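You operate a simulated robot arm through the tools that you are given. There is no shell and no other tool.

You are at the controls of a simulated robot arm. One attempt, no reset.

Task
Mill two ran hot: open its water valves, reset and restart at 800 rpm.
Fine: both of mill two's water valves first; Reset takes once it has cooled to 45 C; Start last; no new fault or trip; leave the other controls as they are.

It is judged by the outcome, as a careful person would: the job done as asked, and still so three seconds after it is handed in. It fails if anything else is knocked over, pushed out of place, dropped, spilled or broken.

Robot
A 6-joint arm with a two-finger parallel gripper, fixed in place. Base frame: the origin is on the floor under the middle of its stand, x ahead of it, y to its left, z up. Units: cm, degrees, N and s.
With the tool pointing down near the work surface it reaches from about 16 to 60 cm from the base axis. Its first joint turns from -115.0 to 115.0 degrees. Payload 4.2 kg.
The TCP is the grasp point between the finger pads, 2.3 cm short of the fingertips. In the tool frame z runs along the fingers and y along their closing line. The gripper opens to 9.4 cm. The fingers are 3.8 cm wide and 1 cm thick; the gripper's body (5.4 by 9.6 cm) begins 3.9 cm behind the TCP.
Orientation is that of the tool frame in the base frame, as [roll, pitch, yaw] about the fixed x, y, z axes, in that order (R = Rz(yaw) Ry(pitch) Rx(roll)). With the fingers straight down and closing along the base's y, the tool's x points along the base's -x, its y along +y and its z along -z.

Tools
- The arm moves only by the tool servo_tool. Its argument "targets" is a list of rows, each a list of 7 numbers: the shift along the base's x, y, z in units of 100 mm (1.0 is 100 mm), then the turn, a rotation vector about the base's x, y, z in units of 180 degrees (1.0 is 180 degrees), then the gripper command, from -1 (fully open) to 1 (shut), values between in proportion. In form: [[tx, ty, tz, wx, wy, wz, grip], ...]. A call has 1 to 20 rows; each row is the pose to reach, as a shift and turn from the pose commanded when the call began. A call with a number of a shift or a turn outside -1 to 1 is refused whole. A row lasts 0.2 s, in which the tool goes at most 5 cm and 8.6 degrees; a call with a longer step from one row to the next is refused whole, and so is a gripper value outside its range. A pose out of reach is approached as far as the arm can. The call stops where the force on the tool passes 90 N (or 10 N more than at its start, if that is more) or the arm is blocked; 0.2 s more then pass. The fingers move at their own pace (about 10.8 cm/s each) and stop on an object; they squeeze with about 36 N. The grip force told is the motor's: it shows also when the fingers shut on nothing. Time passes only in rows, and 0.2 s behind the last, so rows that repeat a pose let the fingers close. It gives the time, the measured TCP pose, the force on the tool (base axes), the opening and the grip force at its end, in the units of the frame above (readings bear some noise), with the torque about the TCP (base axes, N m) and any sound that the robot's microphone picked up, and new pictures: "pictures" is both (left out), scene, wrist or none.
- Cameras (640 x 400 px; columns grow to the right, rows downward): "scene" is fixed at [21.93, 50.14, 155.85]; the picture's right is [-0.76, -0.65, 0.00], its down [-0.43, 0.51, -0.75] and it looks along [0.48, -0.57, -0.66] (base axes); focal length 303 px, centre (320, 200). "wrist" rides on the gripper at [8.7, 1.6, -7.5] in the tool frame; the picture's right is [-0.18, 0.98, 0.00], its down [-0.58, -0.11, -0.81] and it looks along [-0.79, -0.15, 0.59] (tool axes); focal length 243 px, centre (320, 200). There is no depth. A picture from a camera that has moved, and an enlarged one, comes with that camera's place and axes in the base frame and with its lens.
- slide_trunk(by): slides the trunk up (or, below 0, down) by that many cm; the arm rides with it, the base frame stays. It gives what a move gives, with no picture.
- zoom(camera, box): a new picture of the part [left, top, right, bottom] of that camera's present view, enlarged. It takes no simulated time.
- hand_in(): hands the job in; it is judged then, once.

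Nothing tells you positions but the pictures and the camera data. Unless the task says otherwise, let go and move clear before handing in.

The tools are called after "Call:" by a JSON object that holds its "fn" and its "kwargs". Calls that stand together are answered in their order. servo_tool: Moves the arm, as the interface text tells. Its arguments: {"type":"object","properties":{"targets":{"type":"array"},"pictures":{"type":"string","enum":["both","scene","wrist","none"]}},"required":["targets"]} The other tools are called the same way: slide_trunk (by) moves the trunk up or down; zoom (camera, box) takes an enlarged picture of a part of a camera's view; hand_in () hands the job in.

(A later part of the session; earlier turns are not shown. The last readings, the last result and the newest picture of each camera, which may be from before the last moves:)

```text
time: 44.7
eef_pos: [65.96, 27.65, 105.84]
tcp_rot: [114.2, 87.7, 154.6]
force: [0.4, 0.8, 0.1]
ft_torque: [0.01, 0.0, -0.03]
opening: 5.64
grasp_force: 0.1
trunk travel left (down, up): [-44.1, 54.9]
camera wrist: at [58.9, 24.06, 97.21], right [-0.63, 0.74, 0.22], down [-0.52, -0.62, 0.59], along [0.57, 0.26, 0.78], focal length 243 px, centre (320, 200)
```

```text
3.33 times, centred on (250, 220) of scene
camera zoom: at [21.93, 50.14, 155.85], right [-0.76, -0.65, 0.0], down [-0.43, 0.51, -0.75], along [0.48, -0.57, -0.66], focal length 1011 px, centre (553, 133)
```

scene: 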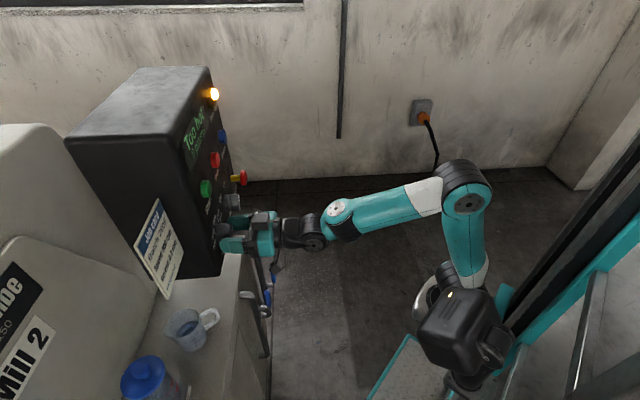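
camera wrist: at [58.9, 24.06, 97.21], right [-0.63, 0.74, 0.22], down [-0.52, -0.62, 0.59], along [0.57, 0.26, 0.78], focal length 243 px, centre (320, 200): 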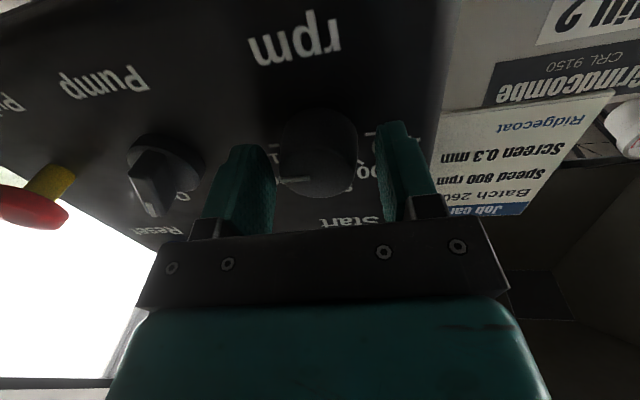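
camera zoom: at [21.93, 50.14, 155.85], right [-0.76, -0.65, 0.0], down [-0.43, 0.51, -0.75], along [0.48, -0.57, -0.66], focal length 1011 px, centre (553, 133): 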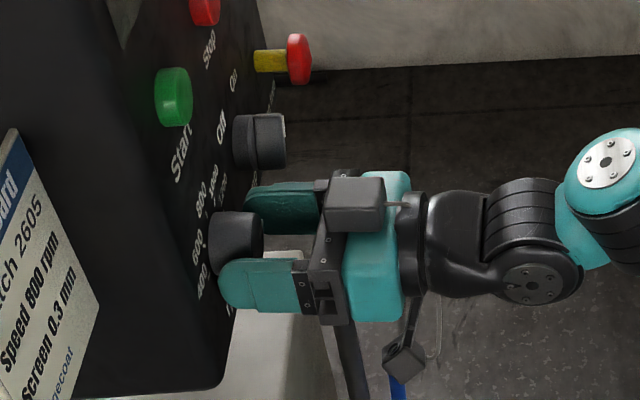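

The pads overlap the knob, which is about 2–3 mm toward the right finger's side. I'll recentre and close gently on it.

Call:
{"fn": "servo_tool", "kwargs": {"targets": [[0.018, -0.021, 0, 0, 0, 0, -0.2], [0.018, -0.021, 0, 0, 0, 0, 0.1], [0.018, -0.021, 0, 0, 0, 0, 0.3], [0.018, -0.021, 0, 0, 0, 0, 1], [0.018, -0.021, 0, 0, 0, 0, 1]], "pictures": "both"}}

Call:
{"fn": "zoom", "kwargs": {"camera": "wrist", "box": [200, 60, 440, 220]}}

```text
time: 45.9
eef_pos: [65.92, 27.44, 105.83]
tcp_rot: [114.1, 87.7, 154.8]
force: [-13.7, 9.8, -3.0]
ft_torque: [0.16, -0.3, 1.27]
opening: 3.96
grasp_force: 45.6
trunk travel left (down, up): [-44.1, 54.9]
camera wrist: at [59.02, 24.0, 97.24], right [-0.63, 0.74, 0.22], down [-0.52, -0.62, 0.59], along [0.57, 0.26, 0.78], focal length 243 px, centre (320, 200)
```

scene: 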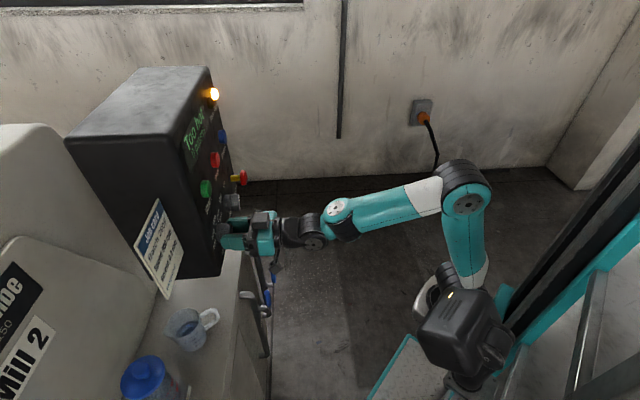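
wrist: 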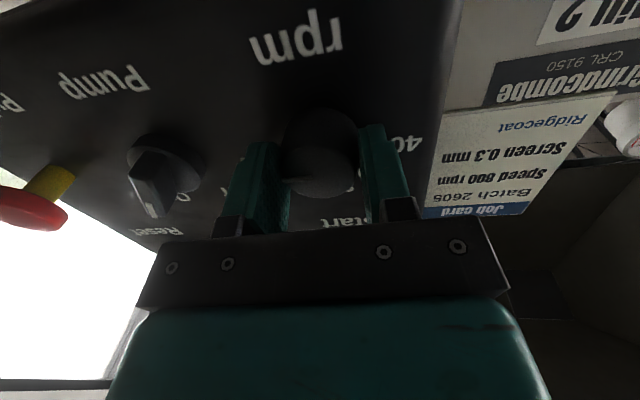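

```text
2.50 times, centred on (320, 140) of wrist
camera zoom: at [59.02, 24.0, 97.24], right [-0.63, 0.74, 0.22], down [-0.52, -0.62, 0.59], along [0.57, 0.26, 0.78], focal length 606 px, centre (320, 350)
```

zoom: 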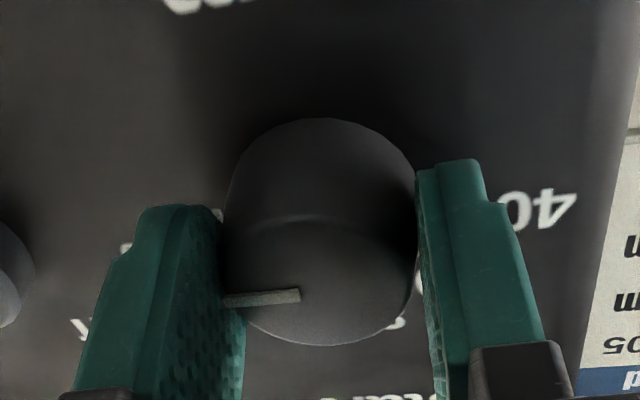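

The knob is gripped at 3.96 cm with a slight sideways load. I'll ease back 2 mm to remove it, then roll counter-clockwise in steps, pausing partway to check.

Call:
{"fn": "servo_tool", "kwargs": {"targets": [[-0.014, 0.016, 0, 0, 0, 0, 1], [-0.014, 0.016, 0, -0.0303, -0.0261, 0.0006, 1], [-0.014, 0.016, 0, -0.0606, -0.0522, 0.0012, 1], [-0.014, 0.016, 0, -0.091, -0.0782, 0.0018, 1], [-0.014, 0.016, 0, -0.1213, -0.1043, 0.0024, 1], [-0.014, 0.016, 0, -0.1516, -0.1304, 0.003, 1]], "pictures": "both"}}

Call:
{"fn": "zoom", "kwargs": {"camera": "wrist", "box": [200, 60, 440, 220]}}

```text
time: 47.3
eef_pos: [66.17, 27.36, 105.76]
tcp_rot: [-91.0, 55.9, -50.5]
force: [-1.3, 1.0, 4.0]
ft_torque: [0.69, -0.66, 0.28]
opening: 3.93
grasp_force: 45.5
trunk travel left (down, up): [-44.1, 54.9]
camera wrist: at [62.62, 19.81, 97.73], right [-0.6, 0.7, -0.4], down [-0.76, -0.34, 0.55], along [0.25, 0.63, 0.73], focal length 243 px, centre (320, 200)
```

scene: 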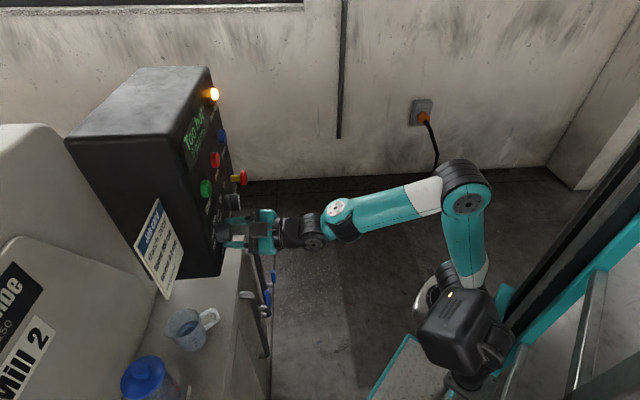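
wrist: 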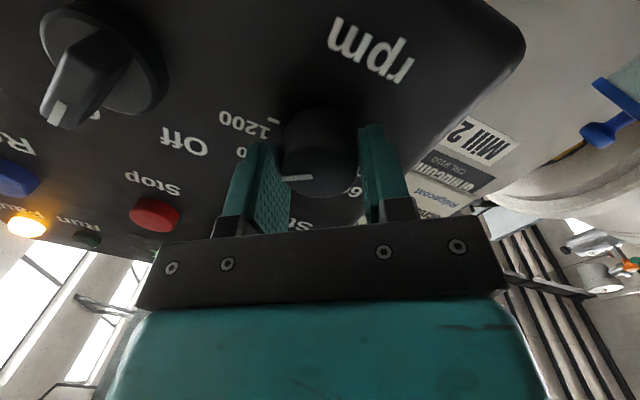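

```text
2.50 times, centred on (320, 140) of wrist
camera zoom: at [62.62, 19.81, 97.73], right [-0.6, 0.7, -0.4], down [-0.76, -0.34, 0.55], along [0.25, 0.63, 0.73], focal length 606 px, centre (320, 350)
```

zoom: 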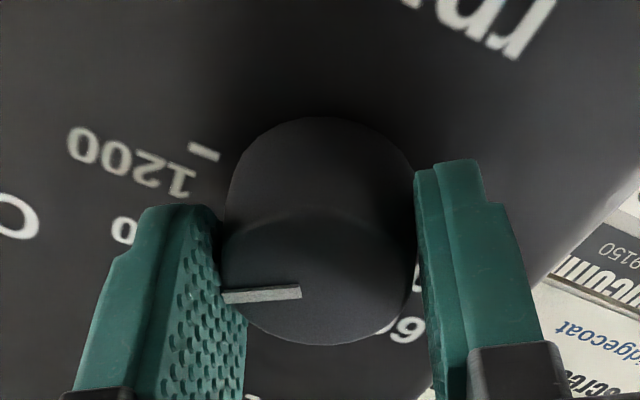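

The knob turns with the gripper: the pointer stays fixed to the fingers while the panel has rotated about 36°. I'll continue the remaining 54° toward 800.

Call:
{"fn": "servo_tool", "kwargs": {"targets": [[0, 0, 0, -0.0325, -0.0279, 0.0006, 1], [0, 0, 0, -0.065, -0.0559, 0.0013, 1], [0, 0, 0, -0.0975, -0.0838, 0.0019, 1], [0, 0, 0, -0.13, -0.1118, 0.0026, 1], [0, 0, 0, -0.1624, -0.1397, 0.0032, 1], [0, 0, 0, -0.1949, -0.1677, 0.0039, 1], [0, 0, 0, -0.2274, -0.1956, 0.0045, 1], [0, 0, 0, -0.2274, -0.1956, 0.0045, 1]], "pictures": "both"}}

Call:
{"fn": "zoom", "kwargs": {"camera": "wrist", "box": [200, 60, 440, 220]}}

Call:
{"fn": "zoom", "kwargs": {"camera": "scene", "box": [170, 160, 330, 280]}}

```text
time: 49.1
eef_pos: [66.15, 27.22, 105.99]
tcp_rot: [-90.3, 1.9, -49.6]
force: [-6.4, -28.4, 18.6]
ft_torque: [0.34, -0.36, 0.14]
opening: 3.9
grasp_force: 44.8
trunk travel left (down, up): [-44.1, 54.9]
camera wrist: at [66.02, 15.88, 104.0], right [-0.15, 0.16, -0.98], down [-0.99, -0.08, 0.13], along [-0.06, 0.98, 0.17], focal length 243 px, centre (320, 200)
```

scene: 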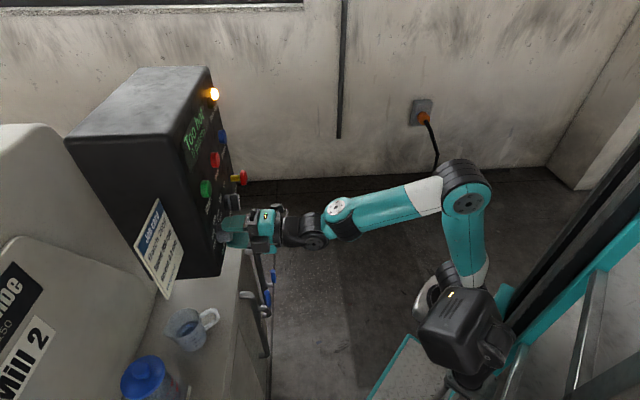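
wrist: 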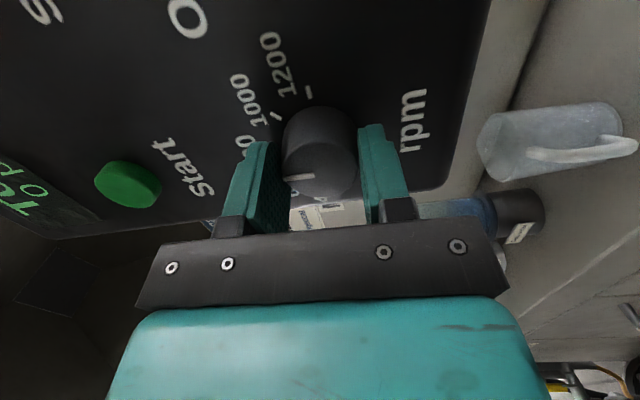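

```text
2.50 times, centred on (320, 140) of wrist
camera zoom: at [66.02, 15.88, 104.0], right [-0.15, 0.16, -0.98], down [-0.99, -0.08, 0.13], along [-0.06, 0.98, 0.17], focal length 606 px, centre (320, 350)
```

zoom: 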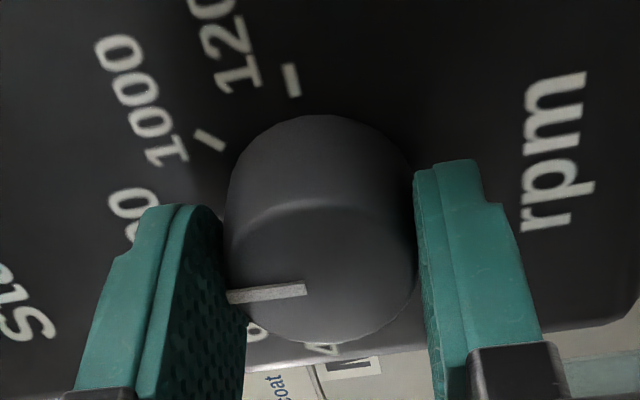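

```text
3.33 times, centred on (250, 220) of scene
camera zoom: at [21.93, 50.14, 155.85], right [-0.76, -0.65, 0.0], down [-0.43, 0.51, -0.75], along [0.48, -0.57, -0.66], focal length 1011 px, centre (553, 133)
```

zoom: 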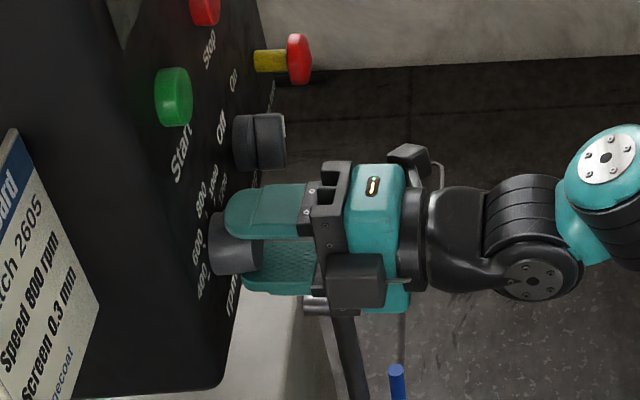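

Solving the pointer against the panel, the knob has turned about 83° rather than 90°, so it slipped slightly in the pads and is still a touch above 800. I'll relieve the side load and turn 7° more.

Call:
{"fn": "servo_tool", "kwargs": {"targets": [[-0.007, -0.006, 0.015, 0, 0, 0, 1], [-0.007, -0.006, 0.015, -0.0316, -0.0272, 0.0006, 1], [-0.007, -0.006, 0.015, -0.0316, -0.0272, 0.0006, 1]], "pictures": "wrist"}}

Call:
{"fn": "zoom", "kwargs": {"camera": "wrist", "box": [200, 60, 440, 220]}}

```text
time: 49.9
eef_pos: [66.21, 27.39, 106.06]
tcp_rot: [-90.4, -5.7, -49.5]
force: [10.0, -18.3, 18.4]
ft_torque: [0.47, -0.44, -0.71]
opening: 3.91
grasp_force: 45.5
trunk travel left (down, up): [-44.1, 54.9]
camera wrist: at [66.12, 15.76, 105.18], right [-0.06, 0.06, -1.0], down [-1.0, -0.07, 0.06], along [-0.07, 1.0, 0.07], focal length 243 px, centre (320, 200)
```

wrist: 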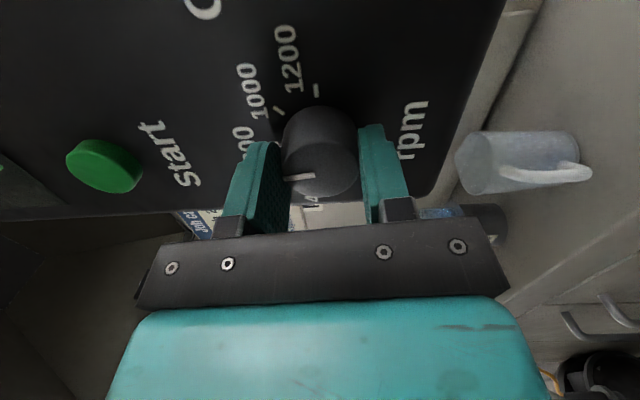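

```text
2.50 times, centred on (320, 140) of wrist
camera zoom: at [66.12, 15.76, 105.18], right [-0.06, 0.06, -1.0], down [-1.0, -0.07, 0.06], along [-0.07, 1.0, 0.07], focal length 606 px, centre (320, 350)
```

zoom: 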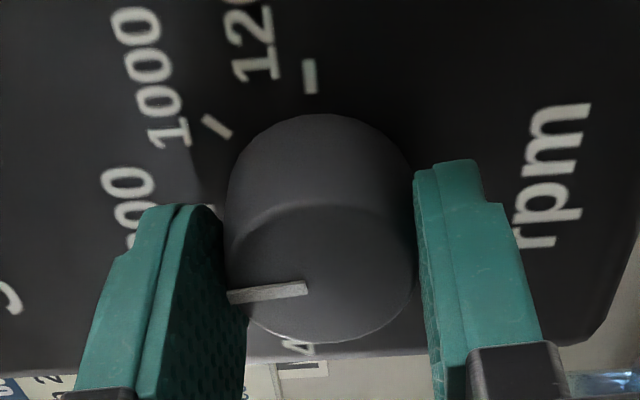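

The pointer now computes to within about 2–3° of straight up (800). I'll release, back straight out and inspect the setting.

Call:
{"fn": "servo_tool", "kwargs": {"targets": [[0, 0, 0, 0, 0, 0, 0.0], [0, 0, 0, 0, 0, 0, -0.2], [0, 0, 0, 0, 0, 0, -0.2], [-0.25, -0.215, 0, 0, 0, 0, -0.2], [-0.5, -0.43, 0, 0, 0, 0, -0.2], [-0.76, -0.65, 0, 0, 0, 0, -0.2]], "pictures": "both"}}

Call:
{"fn": "zoom", "kwargs": {"camera": "wrist", "box": [200, 0, 440, 160]}}

Call:
{"fn": "zoom", "kwargs": {"camera": "scene", "box": [170, 160, 330, 280]}}

```text
time: 51.3
eef_pos: [58.33, 20.84, 105.84]
tcp_rot: [-90.5, -5.5, -49.2]
force: [0.0, -0.1, -0.4]
ft_torque: [0.01, 0.03, 0.04]
opening: 5.62
grasp_force: 0.1
trunk travel left (down, up): [-44.1, 54.9]
camera wrist: at [58.4, 9.41, 105.05], right [-0.07, 0.06, -1.0], down [-0.99, -0.08, 0.06], along [-0.07, 0.99, 0.07], focal length 243 px, centre (320, 200)
```

scene: 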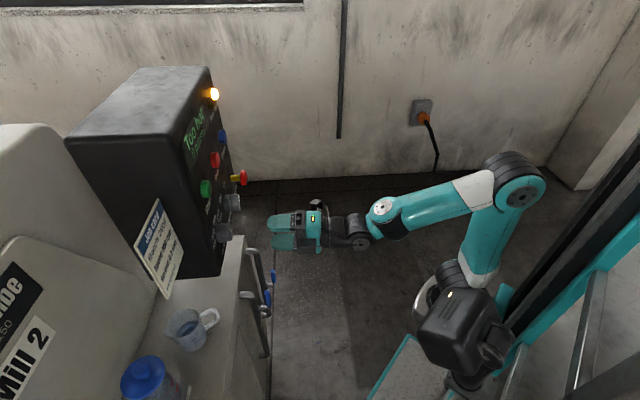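
wrist: 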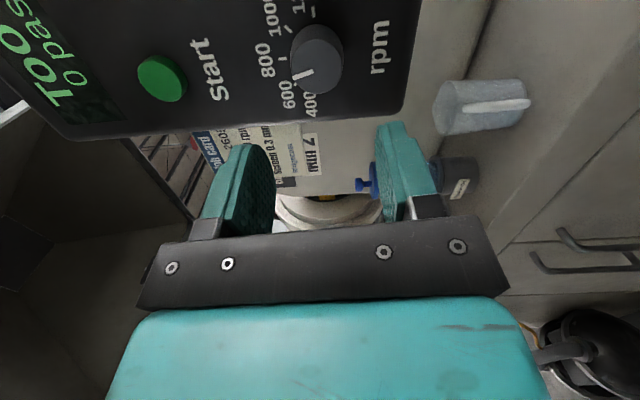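

```text
2.50 times, centred on (320, 80) of wrist
camera zoom: at [58.4, 9.41, 105.05], right [-0.07, 0.06, -1.0], down [-0.99, -0.08, 0.06], along [-0.07, 0.99, 0.07], focal length 606 px, centre (320, 500)
```

zoom: 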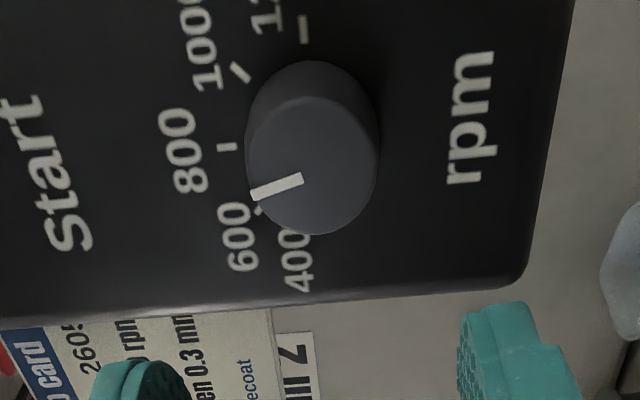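

```text
3.33 times, centred on (250, 220) of scene
camera zoom: at [21.93, 50.14, 155.85], right [-0.76, -0.65, 0.0], down [-0.43, 0.51, -0.75], along [0.48, -0.57, -0.66], focal length 1011 px, centre (553, 133)
```

zoom: 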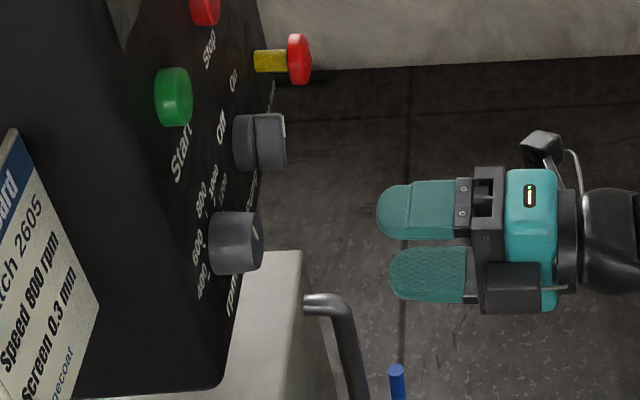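

After release the pointer sits roughly 8–10° past 800 toward 600; the side load on the fingers must have dragged it as they opened. I'll zoom in to measure this accurately before correcting.

Call:
{"fn": "zoom", "kwargs": {"camera": "wrist", "box": [270, 10, 366, 70]}}

Call:
{"fn": "zoom", "kwargs": {"camera": "wrist", "box": [278, 40, 358, 100]}}

```text
6.67 times, centred on (318, 40) of wrist
camera zoom: at [58.4, 9.41, 105.05], right [-0.07, 0.06, -1.0], down [-0.99, -0.08, 0.06], along [-0.07, 0.99, 0.07], focal length 1618 px, centre (333, 1267)
```

zoom: 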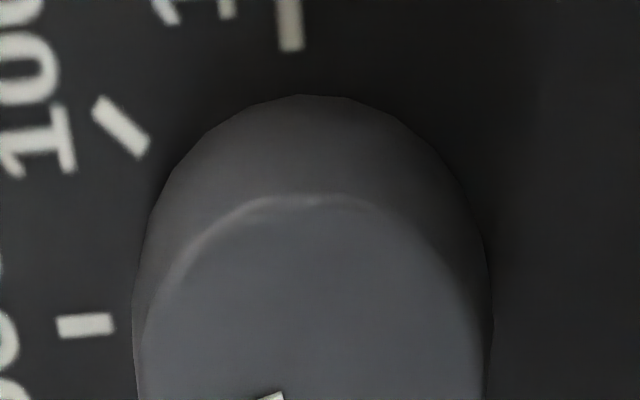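

```text
6.67 times, centred on (318, 70) of wrist
camera zoom: at [58.4, 9.41, 105.05], right [-0.07, 0.06, -1.0], down [-0.99, -0.08, 0.06], along [-0.07, 0.99, 0.07], focal length 1618 px, centre (333, 1067)
```

zoom: 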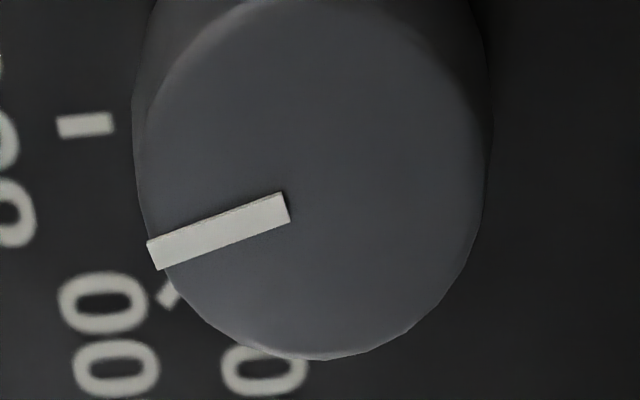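

Measured precisely, the pointer is about 14–15° past vertical, around 735 rpm. I'll go back in centred on the knob axis, grip again and measure before turning it back.

Call:
{"fn": "servo_tool", "kwargs": {"targets": [[0.0, 0.0, 0.02, 0, 0, 0, -0.2], [0.25, 0.216, 0.02, 0, 0, 0, -0.2], [0.5, 0.432, 0.02, 0, 0, 0, -0.2], [0.764, 0.66, 0.02, 0, 0, 0, -0.2], [0.764, 0.66, 0.02, 0, 0, 0, 0.0], [0.764, 0.66, 0.02, 0, 0, 0, 0.2], [0.764, 0.66, 0.02, 0, 0, 0, 0.4], [0.764, 0.66, 0.02, 0, 0, 0, 0.4]], "pictures": "wrist"}}

Call:
{"fn": "zoom", "kwargs": {"camera": "wrist", "box": [272, 130, 368, 190]}}

```text
time: 53.1
eef_pos: [66.05, 27.54, 106.03]
tcp_rot: [-90.6, -5.4, -49.3]
force: [1.0, 0.8, -6.1]
ft_torque: [-0.13, 0.15, -0.09]
opening: 3.98
grasp_force: 44.9
trunk travel left (down, up): [-44.1, 54.9]
camera wrist: at [66.11, 16.02, 105.2], right [-0.07, 0.06, -1.0], down [-0.99, -0.08, 0.06], along [-0.07, 1.0, 0.07], focal length 243 px, centre (320, 200)
```

wrist: 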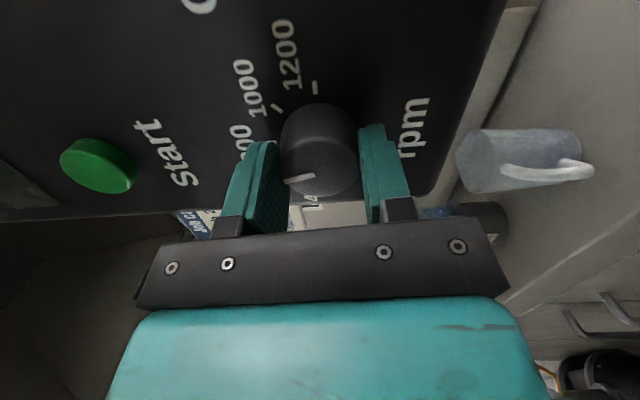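

```text
6.67 times, centred on (320, 160) of wrist
camera zoom: at [66.11, 16.02, 105.2], right [-0.07, 0.06, -1.0], down [-0.99, -0.08, 0.06], along [-0.07, 1.0, 0.07], focal length 1618 px, centre (320, 467)
```

zoom: 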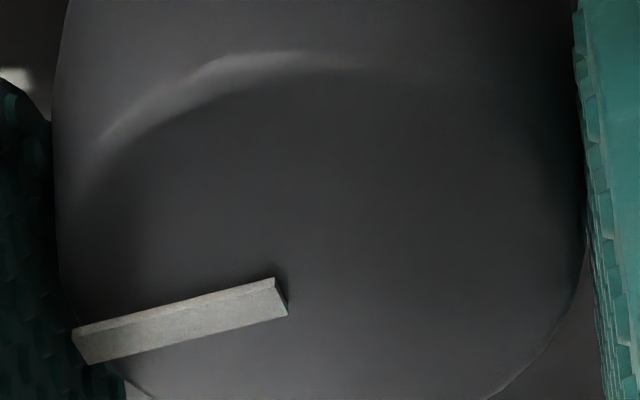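

The knob stayed put at −14.8° and the side load is small. I'll turn it back clockwise by about 15° and measure in the grip.

Call:
{"fn": "servo_tool", "kwargs": {"targets": [[0, 0, 0, 0.0156, 0.0133, -0.0001, 0.4], [0, 0, 0, 0.0312, 0.0267, -0.0003, 0.4], [0, 0, 0, 0.0468, 0.04, -0.0005, 0.4], [0, 0, 0, 0.0625, 0.0534, -0.0006, 0.4], [0, 0, 0, 0.0625, 0.0534, -0.0006, 0.4]], "pictures": "wrist"}}

Call:
{"fn": "zoom", "kwargs": {"camera": "wrist", "box": [272, 130, 368, 190]}}

```text
time: 54.3
eef_pos: [66.15, 27.62, 105.9]
tcp_rot: [-90.7, 9.4, -49.4]
force: [-13.1, -7.4, -11.1]
ft_torque: [-0.27, 0.31, -0.21]
opening: 3.99
grasp_force: 45.1
trunk travel left (down, up): [-44.1, 54.9]
camera wrist: at [65.78, 16.38, 102.97], right [-0.23, 0.25, -0.94], down [-0.97, -0.1, 0.21], along [-0.04, 0.96, 0.27], focal length 243 px, centre (320, 200)
```

wrist: 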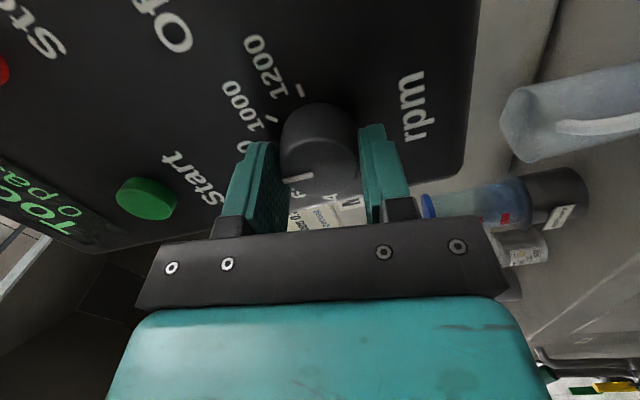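

```text
6.67 times, centred on (320, 160) of wrist
camera zoom: at [65.78, 16.38, 102.97], right [-0.23, 0.25, -0.94], down [-0.97, -0.1, 0.21], along [-0.04, 0.96, 0.27], focal length 1618 px, centre (320, 467)
```

zoom: 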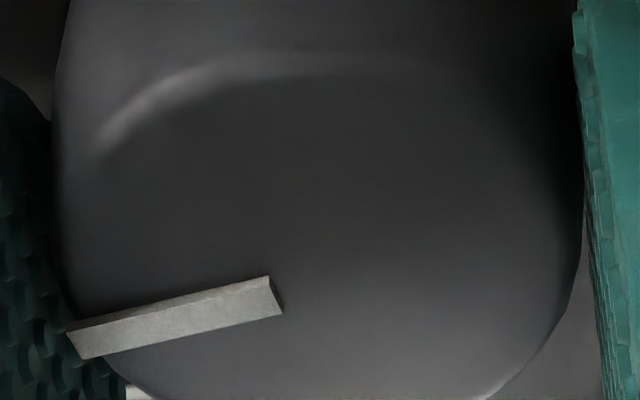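

The pointer now measures within half a degree of 800 while gripped. I'll relieve the small loads first, then open slowly and back straight out.

Call:
{"fn": "servo_tool", "kwargs": {"targets": [[-0.007, -0.006, -0.01, 0, 0, 0, 0.4], [-0.007, -0.006, -0.01, 0, 0, 0, 0.4]], "pictures": "none"}}

```text
time: 54.9
eef_pos: [66.05, 27.61, 105.99]
tcp_rot: [-90.3, 9.2, -49.4]
force: [-1.9, 0.8, -6.5]
ft_torque: [-0.11, 0.1, 0.08]
opening: 3.98
grasp_force: 45.1
trunk travel left (down, up): [-44.1, 54.9]
```

Loads are now only a few newtons. Releasing and backing out.

Call:
{"fn": "servo_tool", "kwargs": {"targets": [[0, 0, -0.005, 0, 0, 0, 0.12], [0, 0, -0.005, 0, 0, 0, 0.05], [0, 0, -0.005, 0, 0, 0, -0.1], [0, 0, -0.005, 0, 0, 0, -0.25], [-0.25, -0.215, -0.005, 0, 0, 0, -0.25], [-0.5, -0.43, -0.005, 0, 0, 0, -0.25], [-0.76, -0.65, -0.005, 0, 0, 0, -0.25]], "pictures": "both"}}

Call:
{"fn": "zoom", "kwargs": {"camera": "wrist", "box": [200, 0, 440, 160]}}

Call:
{"fn": "zoom", "kwargs": {"camera": "wrist", "box": [278, 40, 358, 100]}}

```text
time: 56.5
eef_pos: [58.37, 21.14, 106.16]
tcp_rot: [-90.6, 9.3, -49.2]
force: [0.2, 0.6, -0.8]
ft_torque: [0.04, 0.01, 0.01]
opening: 5.89
grasp_force: 0.1
trunk travel left (down, up): [-44.1, 54.9]
camera wrist: at [58.15, 9.99, 103.04], right [-0.23, 0.25, -0.94], down [-0.97, -0.1, 0.21], along [-0.04, 0.96, 0.27], focal length 243 px, centre (320, 200)
```

scene: 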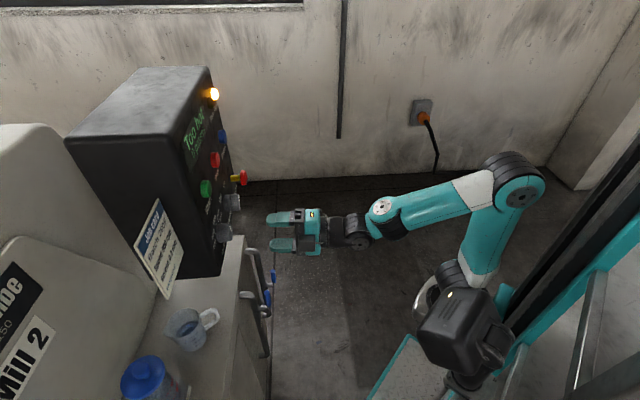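
wrist: 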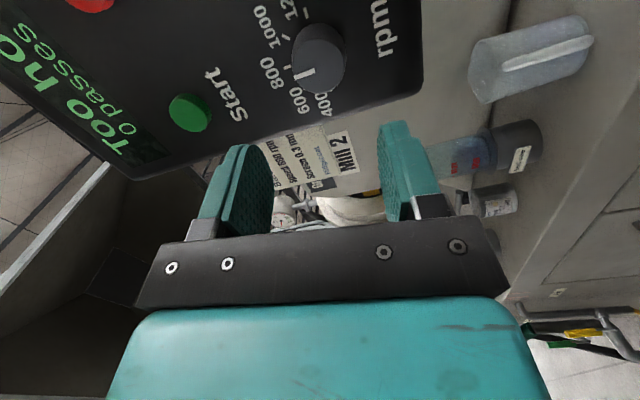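

```text
2.50 times, centred on (320, 80) of wrist
camera zoom: at [58.15, 9.99, 103.04], right [-0.23, 0.25, -0.94], down [-0.97, -0.1, 0.21], along [-0.04, 0.96, 0.27], focal length 606 px, centre (320, 500)
```

zoom: 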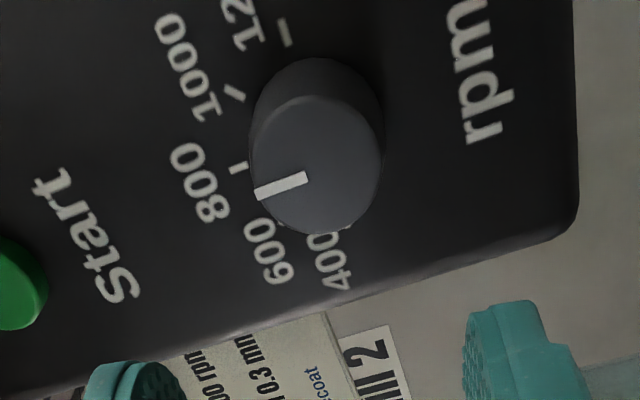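

```text
6.67 times, centred on (318, 70) of wrist
camera zoom: at [58.15, 9.99, 103.04], right [-0.23, 0.25, -0.94], down [-0.97, -0.1, 0.21], along [-0.04, 0.96, 0.27], focal length 1618 px, centre (333, 1067)
```

zoom: 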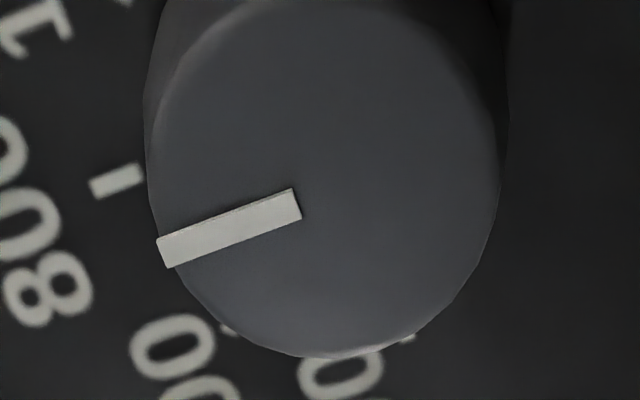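

The pointer reads 0.7° from vertical, so the knob is at 800. Next is Reset, so I roll the camera back underneath while shifting right along the panel and closing the fingers.

Call:
{"fn": "servo_tool", "kwargs": {"targets": [[0.075, -0.099, -0.02, 0.034, 0.0292, -0.0005, -0.2], [0.15, -0.198, -0.04, 0.0679, 0.0584, -0.0011, 0.2], [0.225, -0.297, -0.06, 0.1019, 0.0877, -0.0016, 0.6], [0.3, -0.396, -0.08, 0.1358, 0.1169, -0.0022, 1], [0.375, -0.495, -0.1, 0.1698, 0.1461, -0.0027, 1], [0.45, -0.594, -0.12, 0.2037, 0.1753, -0.0032, 1], [0.525, -0.693, -0.14, 0.2377, 0.2045, -0.0038, 1], [0.6, -0.792, -0.16, 0.2716, 0.2338, -0.0043, 1], [0.675, -0.891, -0.18, 0.3056, 0.263, -0.0049, 1], [0.75, -0.99, -0.2, 0.3395, 0.2922, -0.0054, 1]], "pictures": "both"}}

Call:
{"fn": "zoom", "kwargs": {"camera": "wrist", "box": [160, 40, 480, 240]}}

```text
time: 58.7
eef_pos: [66.08, 10.78, 104.02]
tcp_rot: [170.1, 89.3, -149.4]
force: [-0.1, -0.9, -0.3]
ft_torque: [-0.06, -0.04, -0.03]
opening: 0.0
grasp_force: 36.4
trunk travel left (down, up): [-44.1, 54.9]
camera wrist: at [59.08, 7.33, 95.24], right [-0.64, 0.75, 0.19], down [-0.54, -0.6, 0.59], along [0.55, 0.28, 0.79], focal length 243 px, centre (320, 200)
```

scene: 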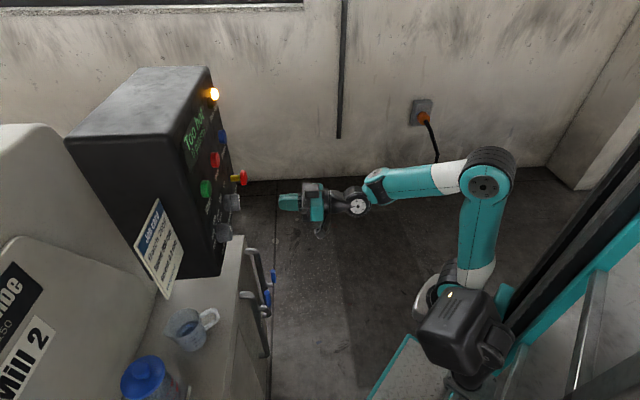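
wrist: 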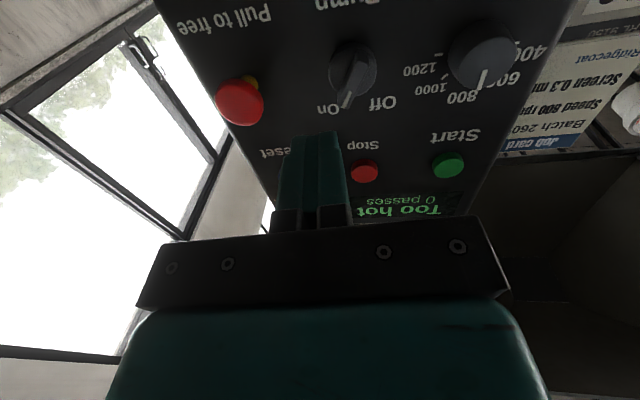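

```text
2.00 times, centred on (320, 140) of wrist
camera zoom: at [59.08, 7.33, 95.24], right [-0.64, 0.75, 0.19], down [-0.54, -0.6, 0.59], along [0.55, 0.28, 0.79], focal length 485 px, centre (320, 320)
```

zoom: 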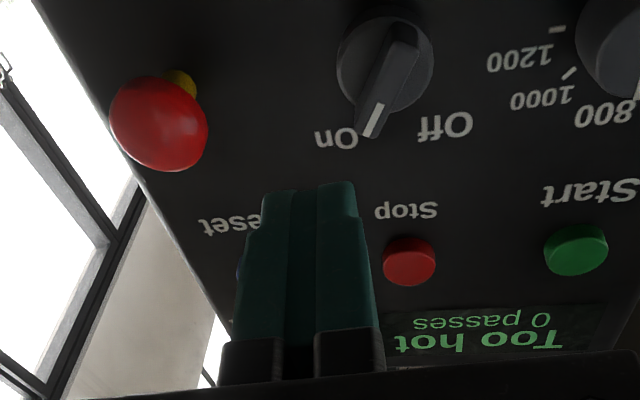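

The rpm pointer reads 800 from here too. Reset is hidden behind the fingers near e≈41, z≈117.5, so I'll shift right for a clear view of it.

Call:
{"fn": "servo_tool", "kwargs": {"targets": [[0.3, -0.33, 0, 0, 0, 0, 1], [0.55, -0.66, 0, 0, 0, 0, 1], [0.75, -0.92, 0, 0, 0, 0, 1]], "pictures": "wrist"}}

Call:
{"fn": "zoom", "kwargs": {"camera": "wrist", "box": [220, 40, 540, 240]}}

```text
time: 59.5
eef_pos: [73.41, 1.69, 104.06]
tcp_rot: [-175.9, 89.4, -135.3]
force: [-0.4, -1.1, 0.4]
ft_torque: [0.03, -0.04, -0.01]
opening: 0.03
grasp_force: 36.0
trunk travel left (down, up): [-44.1, 54.9]
camera wrist: at [66.66, -1.99, 95.37], right [-0.64, 0.75, 0.18], down [-0.54, -0.6, 0.59], along [0.55, 0.28, 0.79], focal length 243 px, centre (320, 200)
```

wrist: 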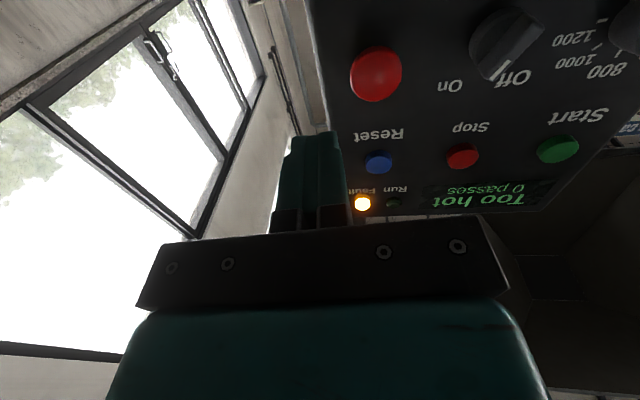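

```text
2.00 times, centred on (380, 140) of wrist
camera zoom: at [66.66, -1.99, 95.37], right [-0.64, 0.75, 0.18], down [-0.54, -0.6, 0.59], along [0.55, 0.28, 0.79], focal length 485 px, centre (200, 320)
```

zoom: 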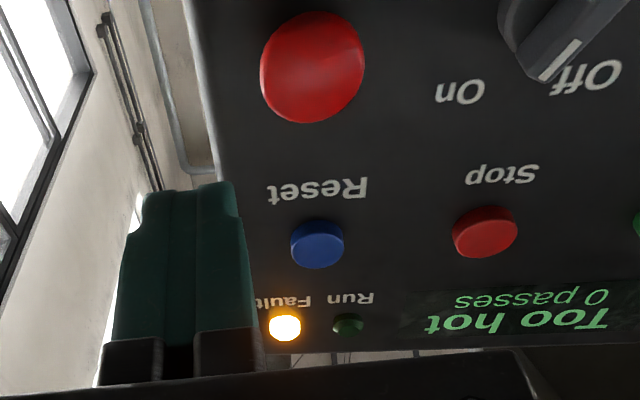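

Two-view solves now put Start, Stop and Reset all at z≈118.5, with the panel facing at 45°, and Reset's face at (82.1, 15.6, 118.5). I'll raise the trunk to that height, square up to 45° and stop a few cm short of Reset.

Call:
{"fn": "slide_trunk", "kwargs": {"by": 14.4}}

Call:
{"fn": "servo_tool", "kwargs": {"targets": [[0.07, 0.2, 0, 0, 0, 0.008, 1], [0.14, 0.4, 0, 0, 0, 0.016, 1], [0.21, 0.6, 0, 0, 0, 0.0235, 1], [0.276, 0.8, 0, 0, 0, 0.0235, 1]], "pictures": "both"}}

Call:
{"fn": "zoom", "kwargs": {"camera": "wrist", "box": [160, 0, 480, 200]}}

Call:
{"fn": "zoom", "kwargs": {"camera": "scene", "box": [170, 80, 330, 200]}}

```text
time: 61.2
eef_pos: [73.43, 1.65, 118.44]
tcp_rot: [-177.6, 89.3, -136.9]
force: [0.5, -0.4, 0.1]
ft_torque: [-0.05, -0.01, -0.03]
opening: 0.0
grasp_force: 35.7
trunk travel left (down, up): [-58.5, 40.5]
```

```text
time: 62.2
eef_pos: [76.2, 9.61, 118.33]
tcp_rot: [179.7, 89.3, -135.5]
force: [-0.5, -0.3, -0.6]
ft_torque: [0.01, -0.01, 0.03]
opening: 0.0
grasp_force: 35.8
trunk travel left (down, up): [-58.5, 40.5]
camera wrist: at [69.67, 5.54, 109.65], right [-0.69, 0.7, 0.18], down [-0.49, -0.64, 0.59], along [0.53, 0.32, 0.79], focal length 243 px, centre (320, 200)
```

scene: 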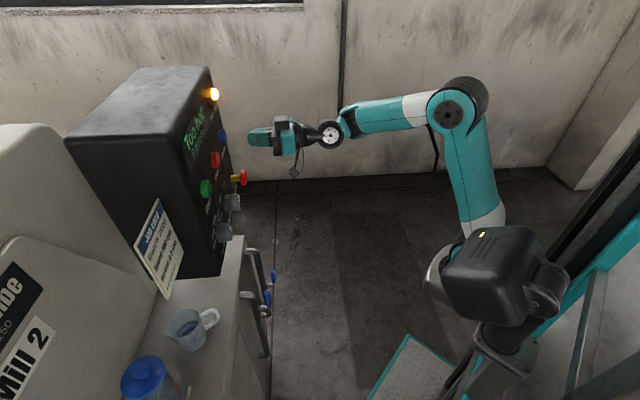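
wrist: 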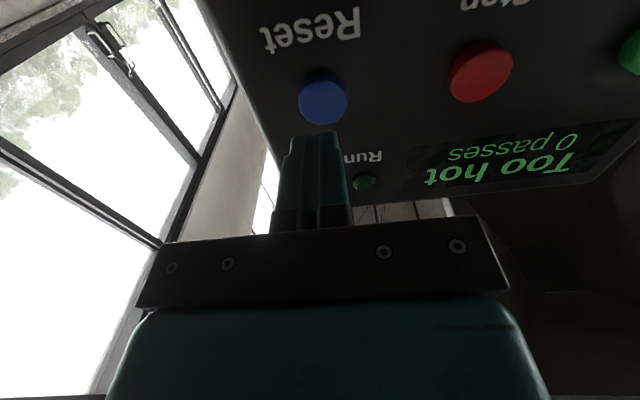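

```text
2.00 times, centred on (320, 100) of wrist
camera zoom: at [69.67, 5.54, 109.65], right [-0.69, 0.7, 0.18], down [-0.49, -0.64, 0.59], along [0.53, 0.32, 0.79], focal length 485 px, centre (320, 400)
```

zoom: 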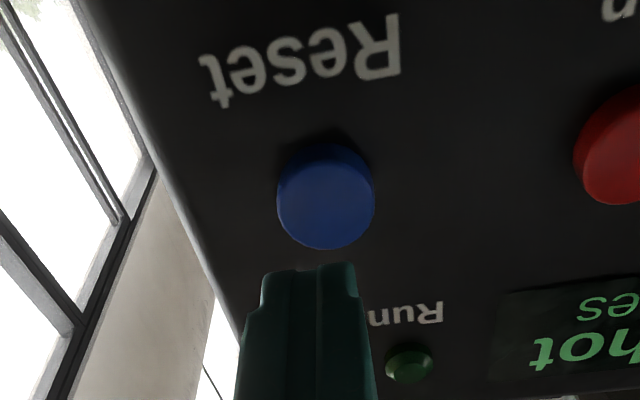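

```text
3.33 times, centred on (250, 140) of scene
camera zoom: at [21.93, 50.14, 155.85], right [-0.76, -0.65, 0.0], down [-0.43, 0.51, -0.75], along [0.48, -0.57, -0.66], focal length 1011 px, centre (553, 400)
```

zoom: 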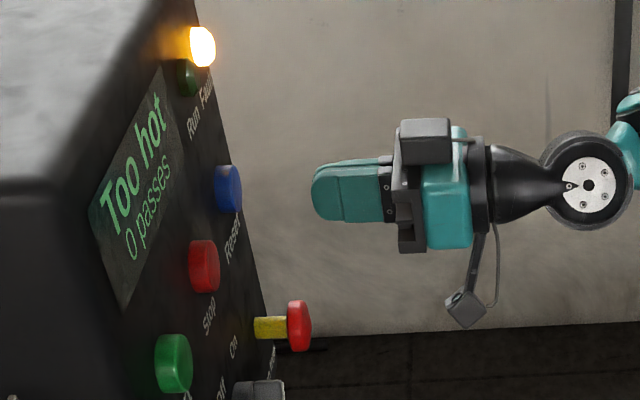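

Reset is straight ahead of the closed fingertips, about 5.3 cm away. I'll advance to just touching it, about 0.4 cm higher, and read the force.

Call:
{"fn": "servo_tool", "kwargs": {"targets": [[0.12, 0.12, 0.02, 0, 0, 0, 1], [0.24, 0.24, 0.04, 0, 0, 0, 1], [0.33, 0.33, 0.04, 0, 0, 0, 1], [0.375, 0.375, 0.04, 0, 0, 0, 1]], "pictures": "both"}}

Call:
{"fn": "zoom", "kwargs": {"camera": "scene", "box": [170, 80, 330, 200]}}

Call:
{"fn": "zoom", "kwargs": {"camera": "wrist", "box": [160, 50, 480, 250]}}

```text
time: 63.2
eef_pos: [79.82, 13.62, 118.88]
tcp_rot: [-179.0, 89.2, -134.3]
force: [-1.6, -0.7, 0.1]
ft_torque: [0.02, 0.01, 0.02]
opening: 0.01
grasp_force: 35.8
trunk travel left (down, up): [-58.5, 40.5]
camera wrist: at [73.34, 9.36, 110.12], right [-0.69, 0.7, 0.18], down [-0.49, -0.64, 0.59], along [0.53, 0.32, 0.79], focal length 243 px, centre (320, 200)
```

scene: 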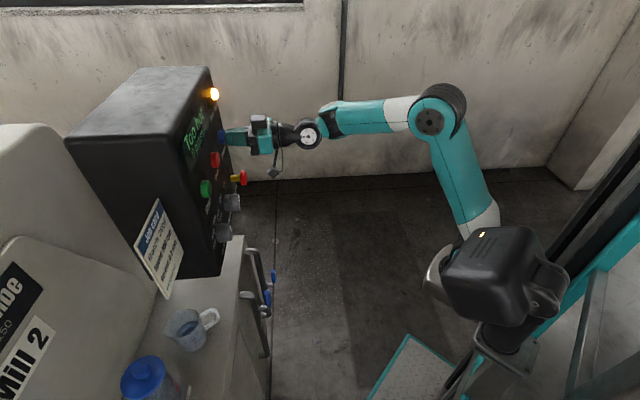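
wrist: 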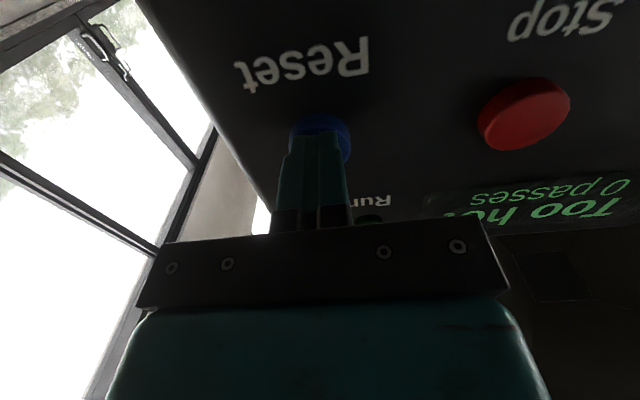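

```text
3.33 times, centred on (250, 140) of scene
camera zoom: at [21.93, 50.14, 155.85], right [-0.76, -0.65, 0.0], down [-0.43, 0.51, -0.75], along [0.48, -0.57, -0.66], focal length 1011 px, centre (553, 400)
```

zoom: 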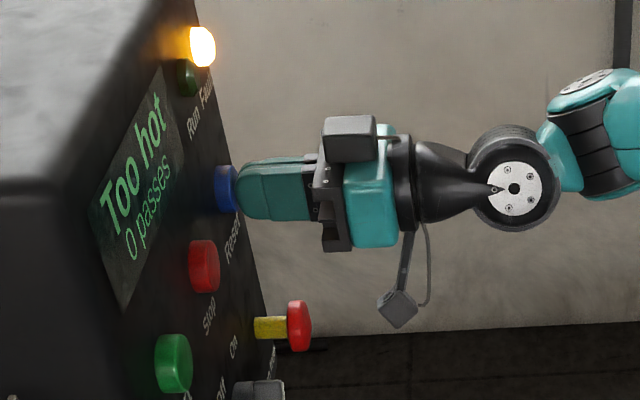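

```text
2.00 times, centred on (320, 150) of wrist
camera zoom: at [73.34, 9.36, 110.12], right [-0.69, 0.7, 0.18], down [-0.49, -0.64, 0.59], along [0.53, 0.32, 0.79], focal length 485 px, centre (320, 300)
```

zoom: 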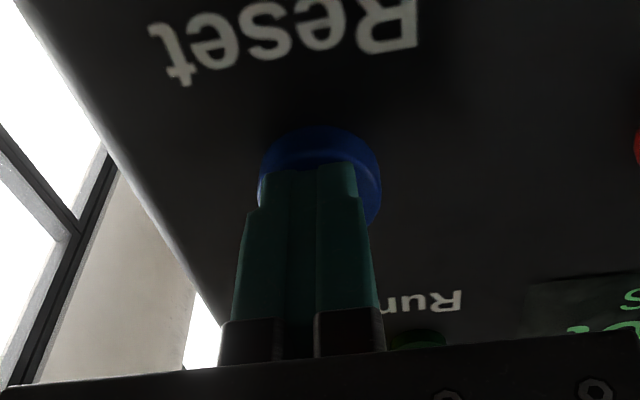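

The fingertips are just touching Reset's face. I'll press in a few millimetres and watch the force and display.

Call:
{"fn": "servo_tool", "kwargs": {"targets": [[0.014, 0.014, 0, 0, 0, 0, 1], [0.028, 0.028, 0, 0, 0, 0, 1], [0.042, 0.042, 0, 0, 0, 0, 1], [0.042, 0.042, 0, 0, 0, 0, 1]], "pictures": "scene"}}

Call:
{"fn": "zoom", "kwargs": {"camera": "scene", "box": [170, 80, 330, 200]}}

```text
time: 64.2
eef_pos: [80.25, 13.89, 118.88]
tcp_rot: [-177.5, 89.4, -132.8]
force: [-10.1, -4.2, -1.3]
ft_torque: [0.1, -0.15, 0.08]
opening: 0.0
grasp_force: 36.3
trunk travel left (down, up): [-58.5, 40.5]
heard: click
```

scene: 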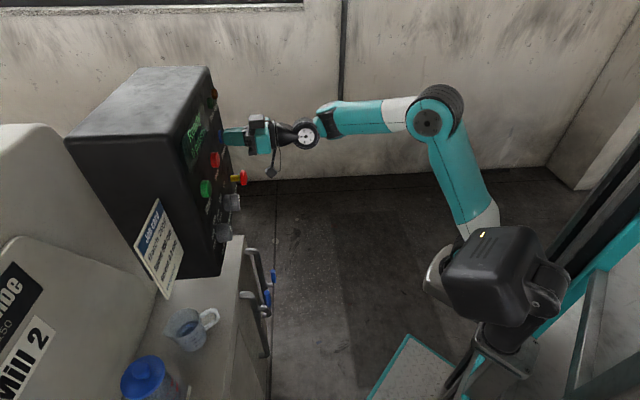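

```text
3.33 times, centred on (250, 140) of scene
camera zoom: at [21.93, 50.14, 155.85], right [-0.76, -0.65, 0.0], down [-0.43, 0.51, -0.75], along [0.48, -0.57, -0.66], focal length 1011 px, centre (553, 400)
```

zoom: 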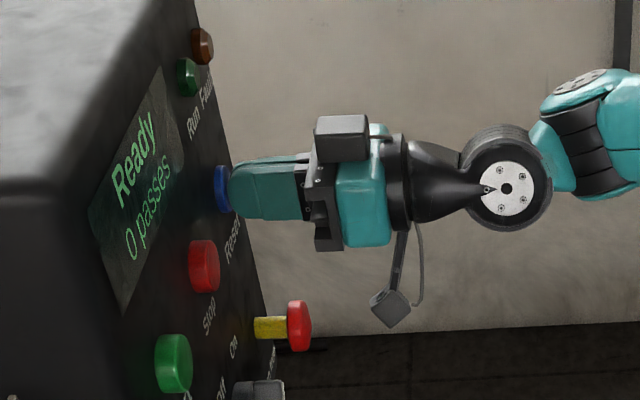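

Reset clicked, the display reads "Ready" and the Fault lamp is off. I'll back straight out and move left to Start.

Call:
{"fn": "servo_tool", "kwargs": {"targets": [[-0.2, -0.2, 0, 0, 0, 0, 1], [-0.4, -0.4, 0, 0, 0, 0, 1], [-0.58, -0.58, 0, 0, 0, 0, 1], [-0.79, -0.37, 0, 0, 0, 0, 1], [-0.99, -0.17, 0, 0, 0, 0, 1]], "pictures": "none"}}

Call:
{"fn": "servo_tool", "kwargs": {"targets": [[-0.33, 0.33, 0, 0, 0, 0, 1], [-0.66, 0.66, 0, 0, 0, 0, 1], [-0.99, 0.99, 0, 0, 0, 0, 1], [-0.99, 0.99, 0, 0, 0, 0, 1]], "pictures": "both"}}

Call:
{"fn": "zoom", "kwargs": {"camera": "wrist", "box": [160, 0, 480, 200]}}

Call:
{"fn": "zoom", "kwargs": {"camera": "scene", "box": [150, 80, 310, 240]}}

```text
time: 65.4
eef_pos: [70.4, 12.17, 118.76]
tcp_rot: [-178.5, 89.3, -134.0]
force: [-0.2, -0.2, 0.0]
ft_torque: [0.0, -0.05, 0.02]
opening: 0.0
grasp_force: 36.4
trunk travel left (down, up): [-58.5, 40.5]
```

```text
time: 66.4
eef_pos: [60.6, 22.1, 118.9]
tcp_rot: [-178.7, 89.3, -134.1]
force: [-0.8, 0.3, 0.3]
ft_torque: [0.02, -0.03, 0.01]
opening: 0.0
grasp_force: 36.1
trunk travel left (down, up): [-58.5, 40.5]
camera wrist: at [54.07, 17.98, 110.22], right [-0.69, 0.7, 0.18], down [-0.49, -0.64, 0.59], along [0.53, 0.32, 0.79], focal length 243 px, centre (320, 200)
```

scene: 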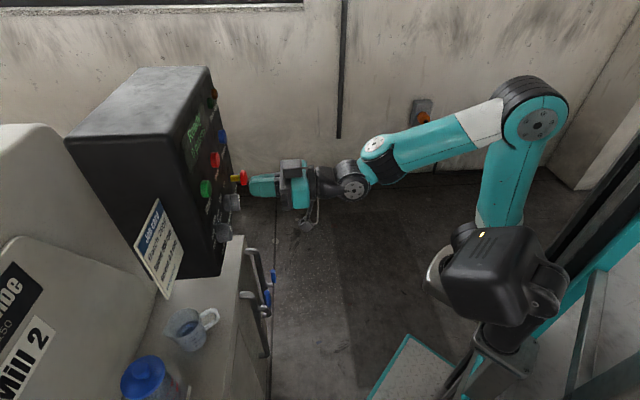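
wrist: 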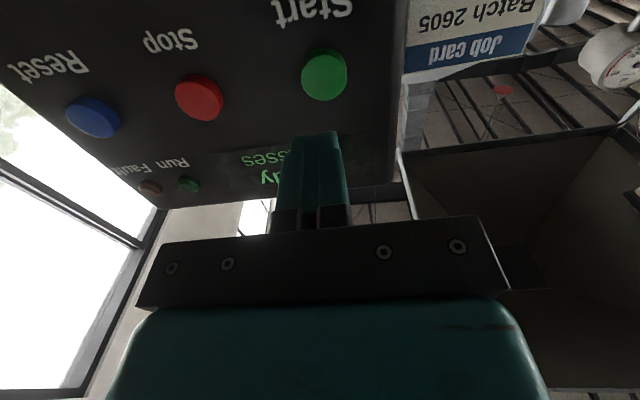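

```text
2.00 times, centred on (320, 100) of wrist
camera zoom: at [54.07, 17.98, 110.22], right [-0.69, 0.7, 0.18], down [-0.49, -0.64, 0.59], along [0.53, 0.32, 0.79], focal length 485 px, centre (320, 400)
```

zoom: 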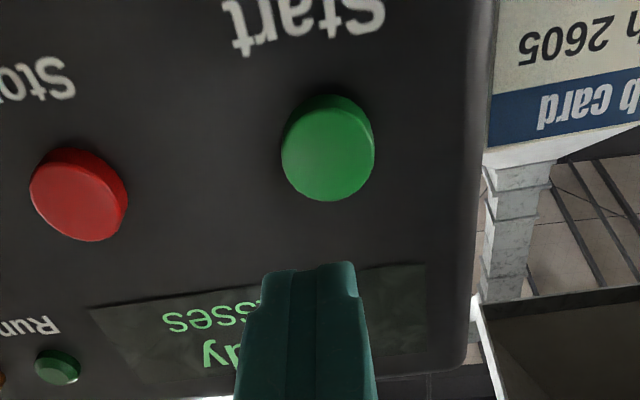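

```text
2.50 times, centred on (230, 160) of scene
camera zoom: at [21.93, 50.14, 155.85], right [-0.76, -0.65, 0.0], down [-0.43, 0.51, -0.75], along [0.48, -0.57, -0.66], focal length 758 px, centre (545, 300)
```

zoom: 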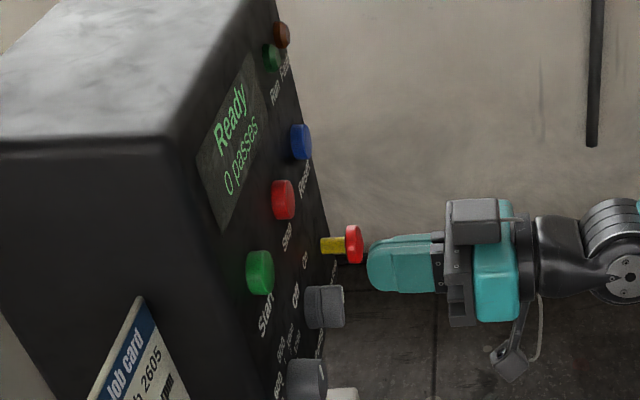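

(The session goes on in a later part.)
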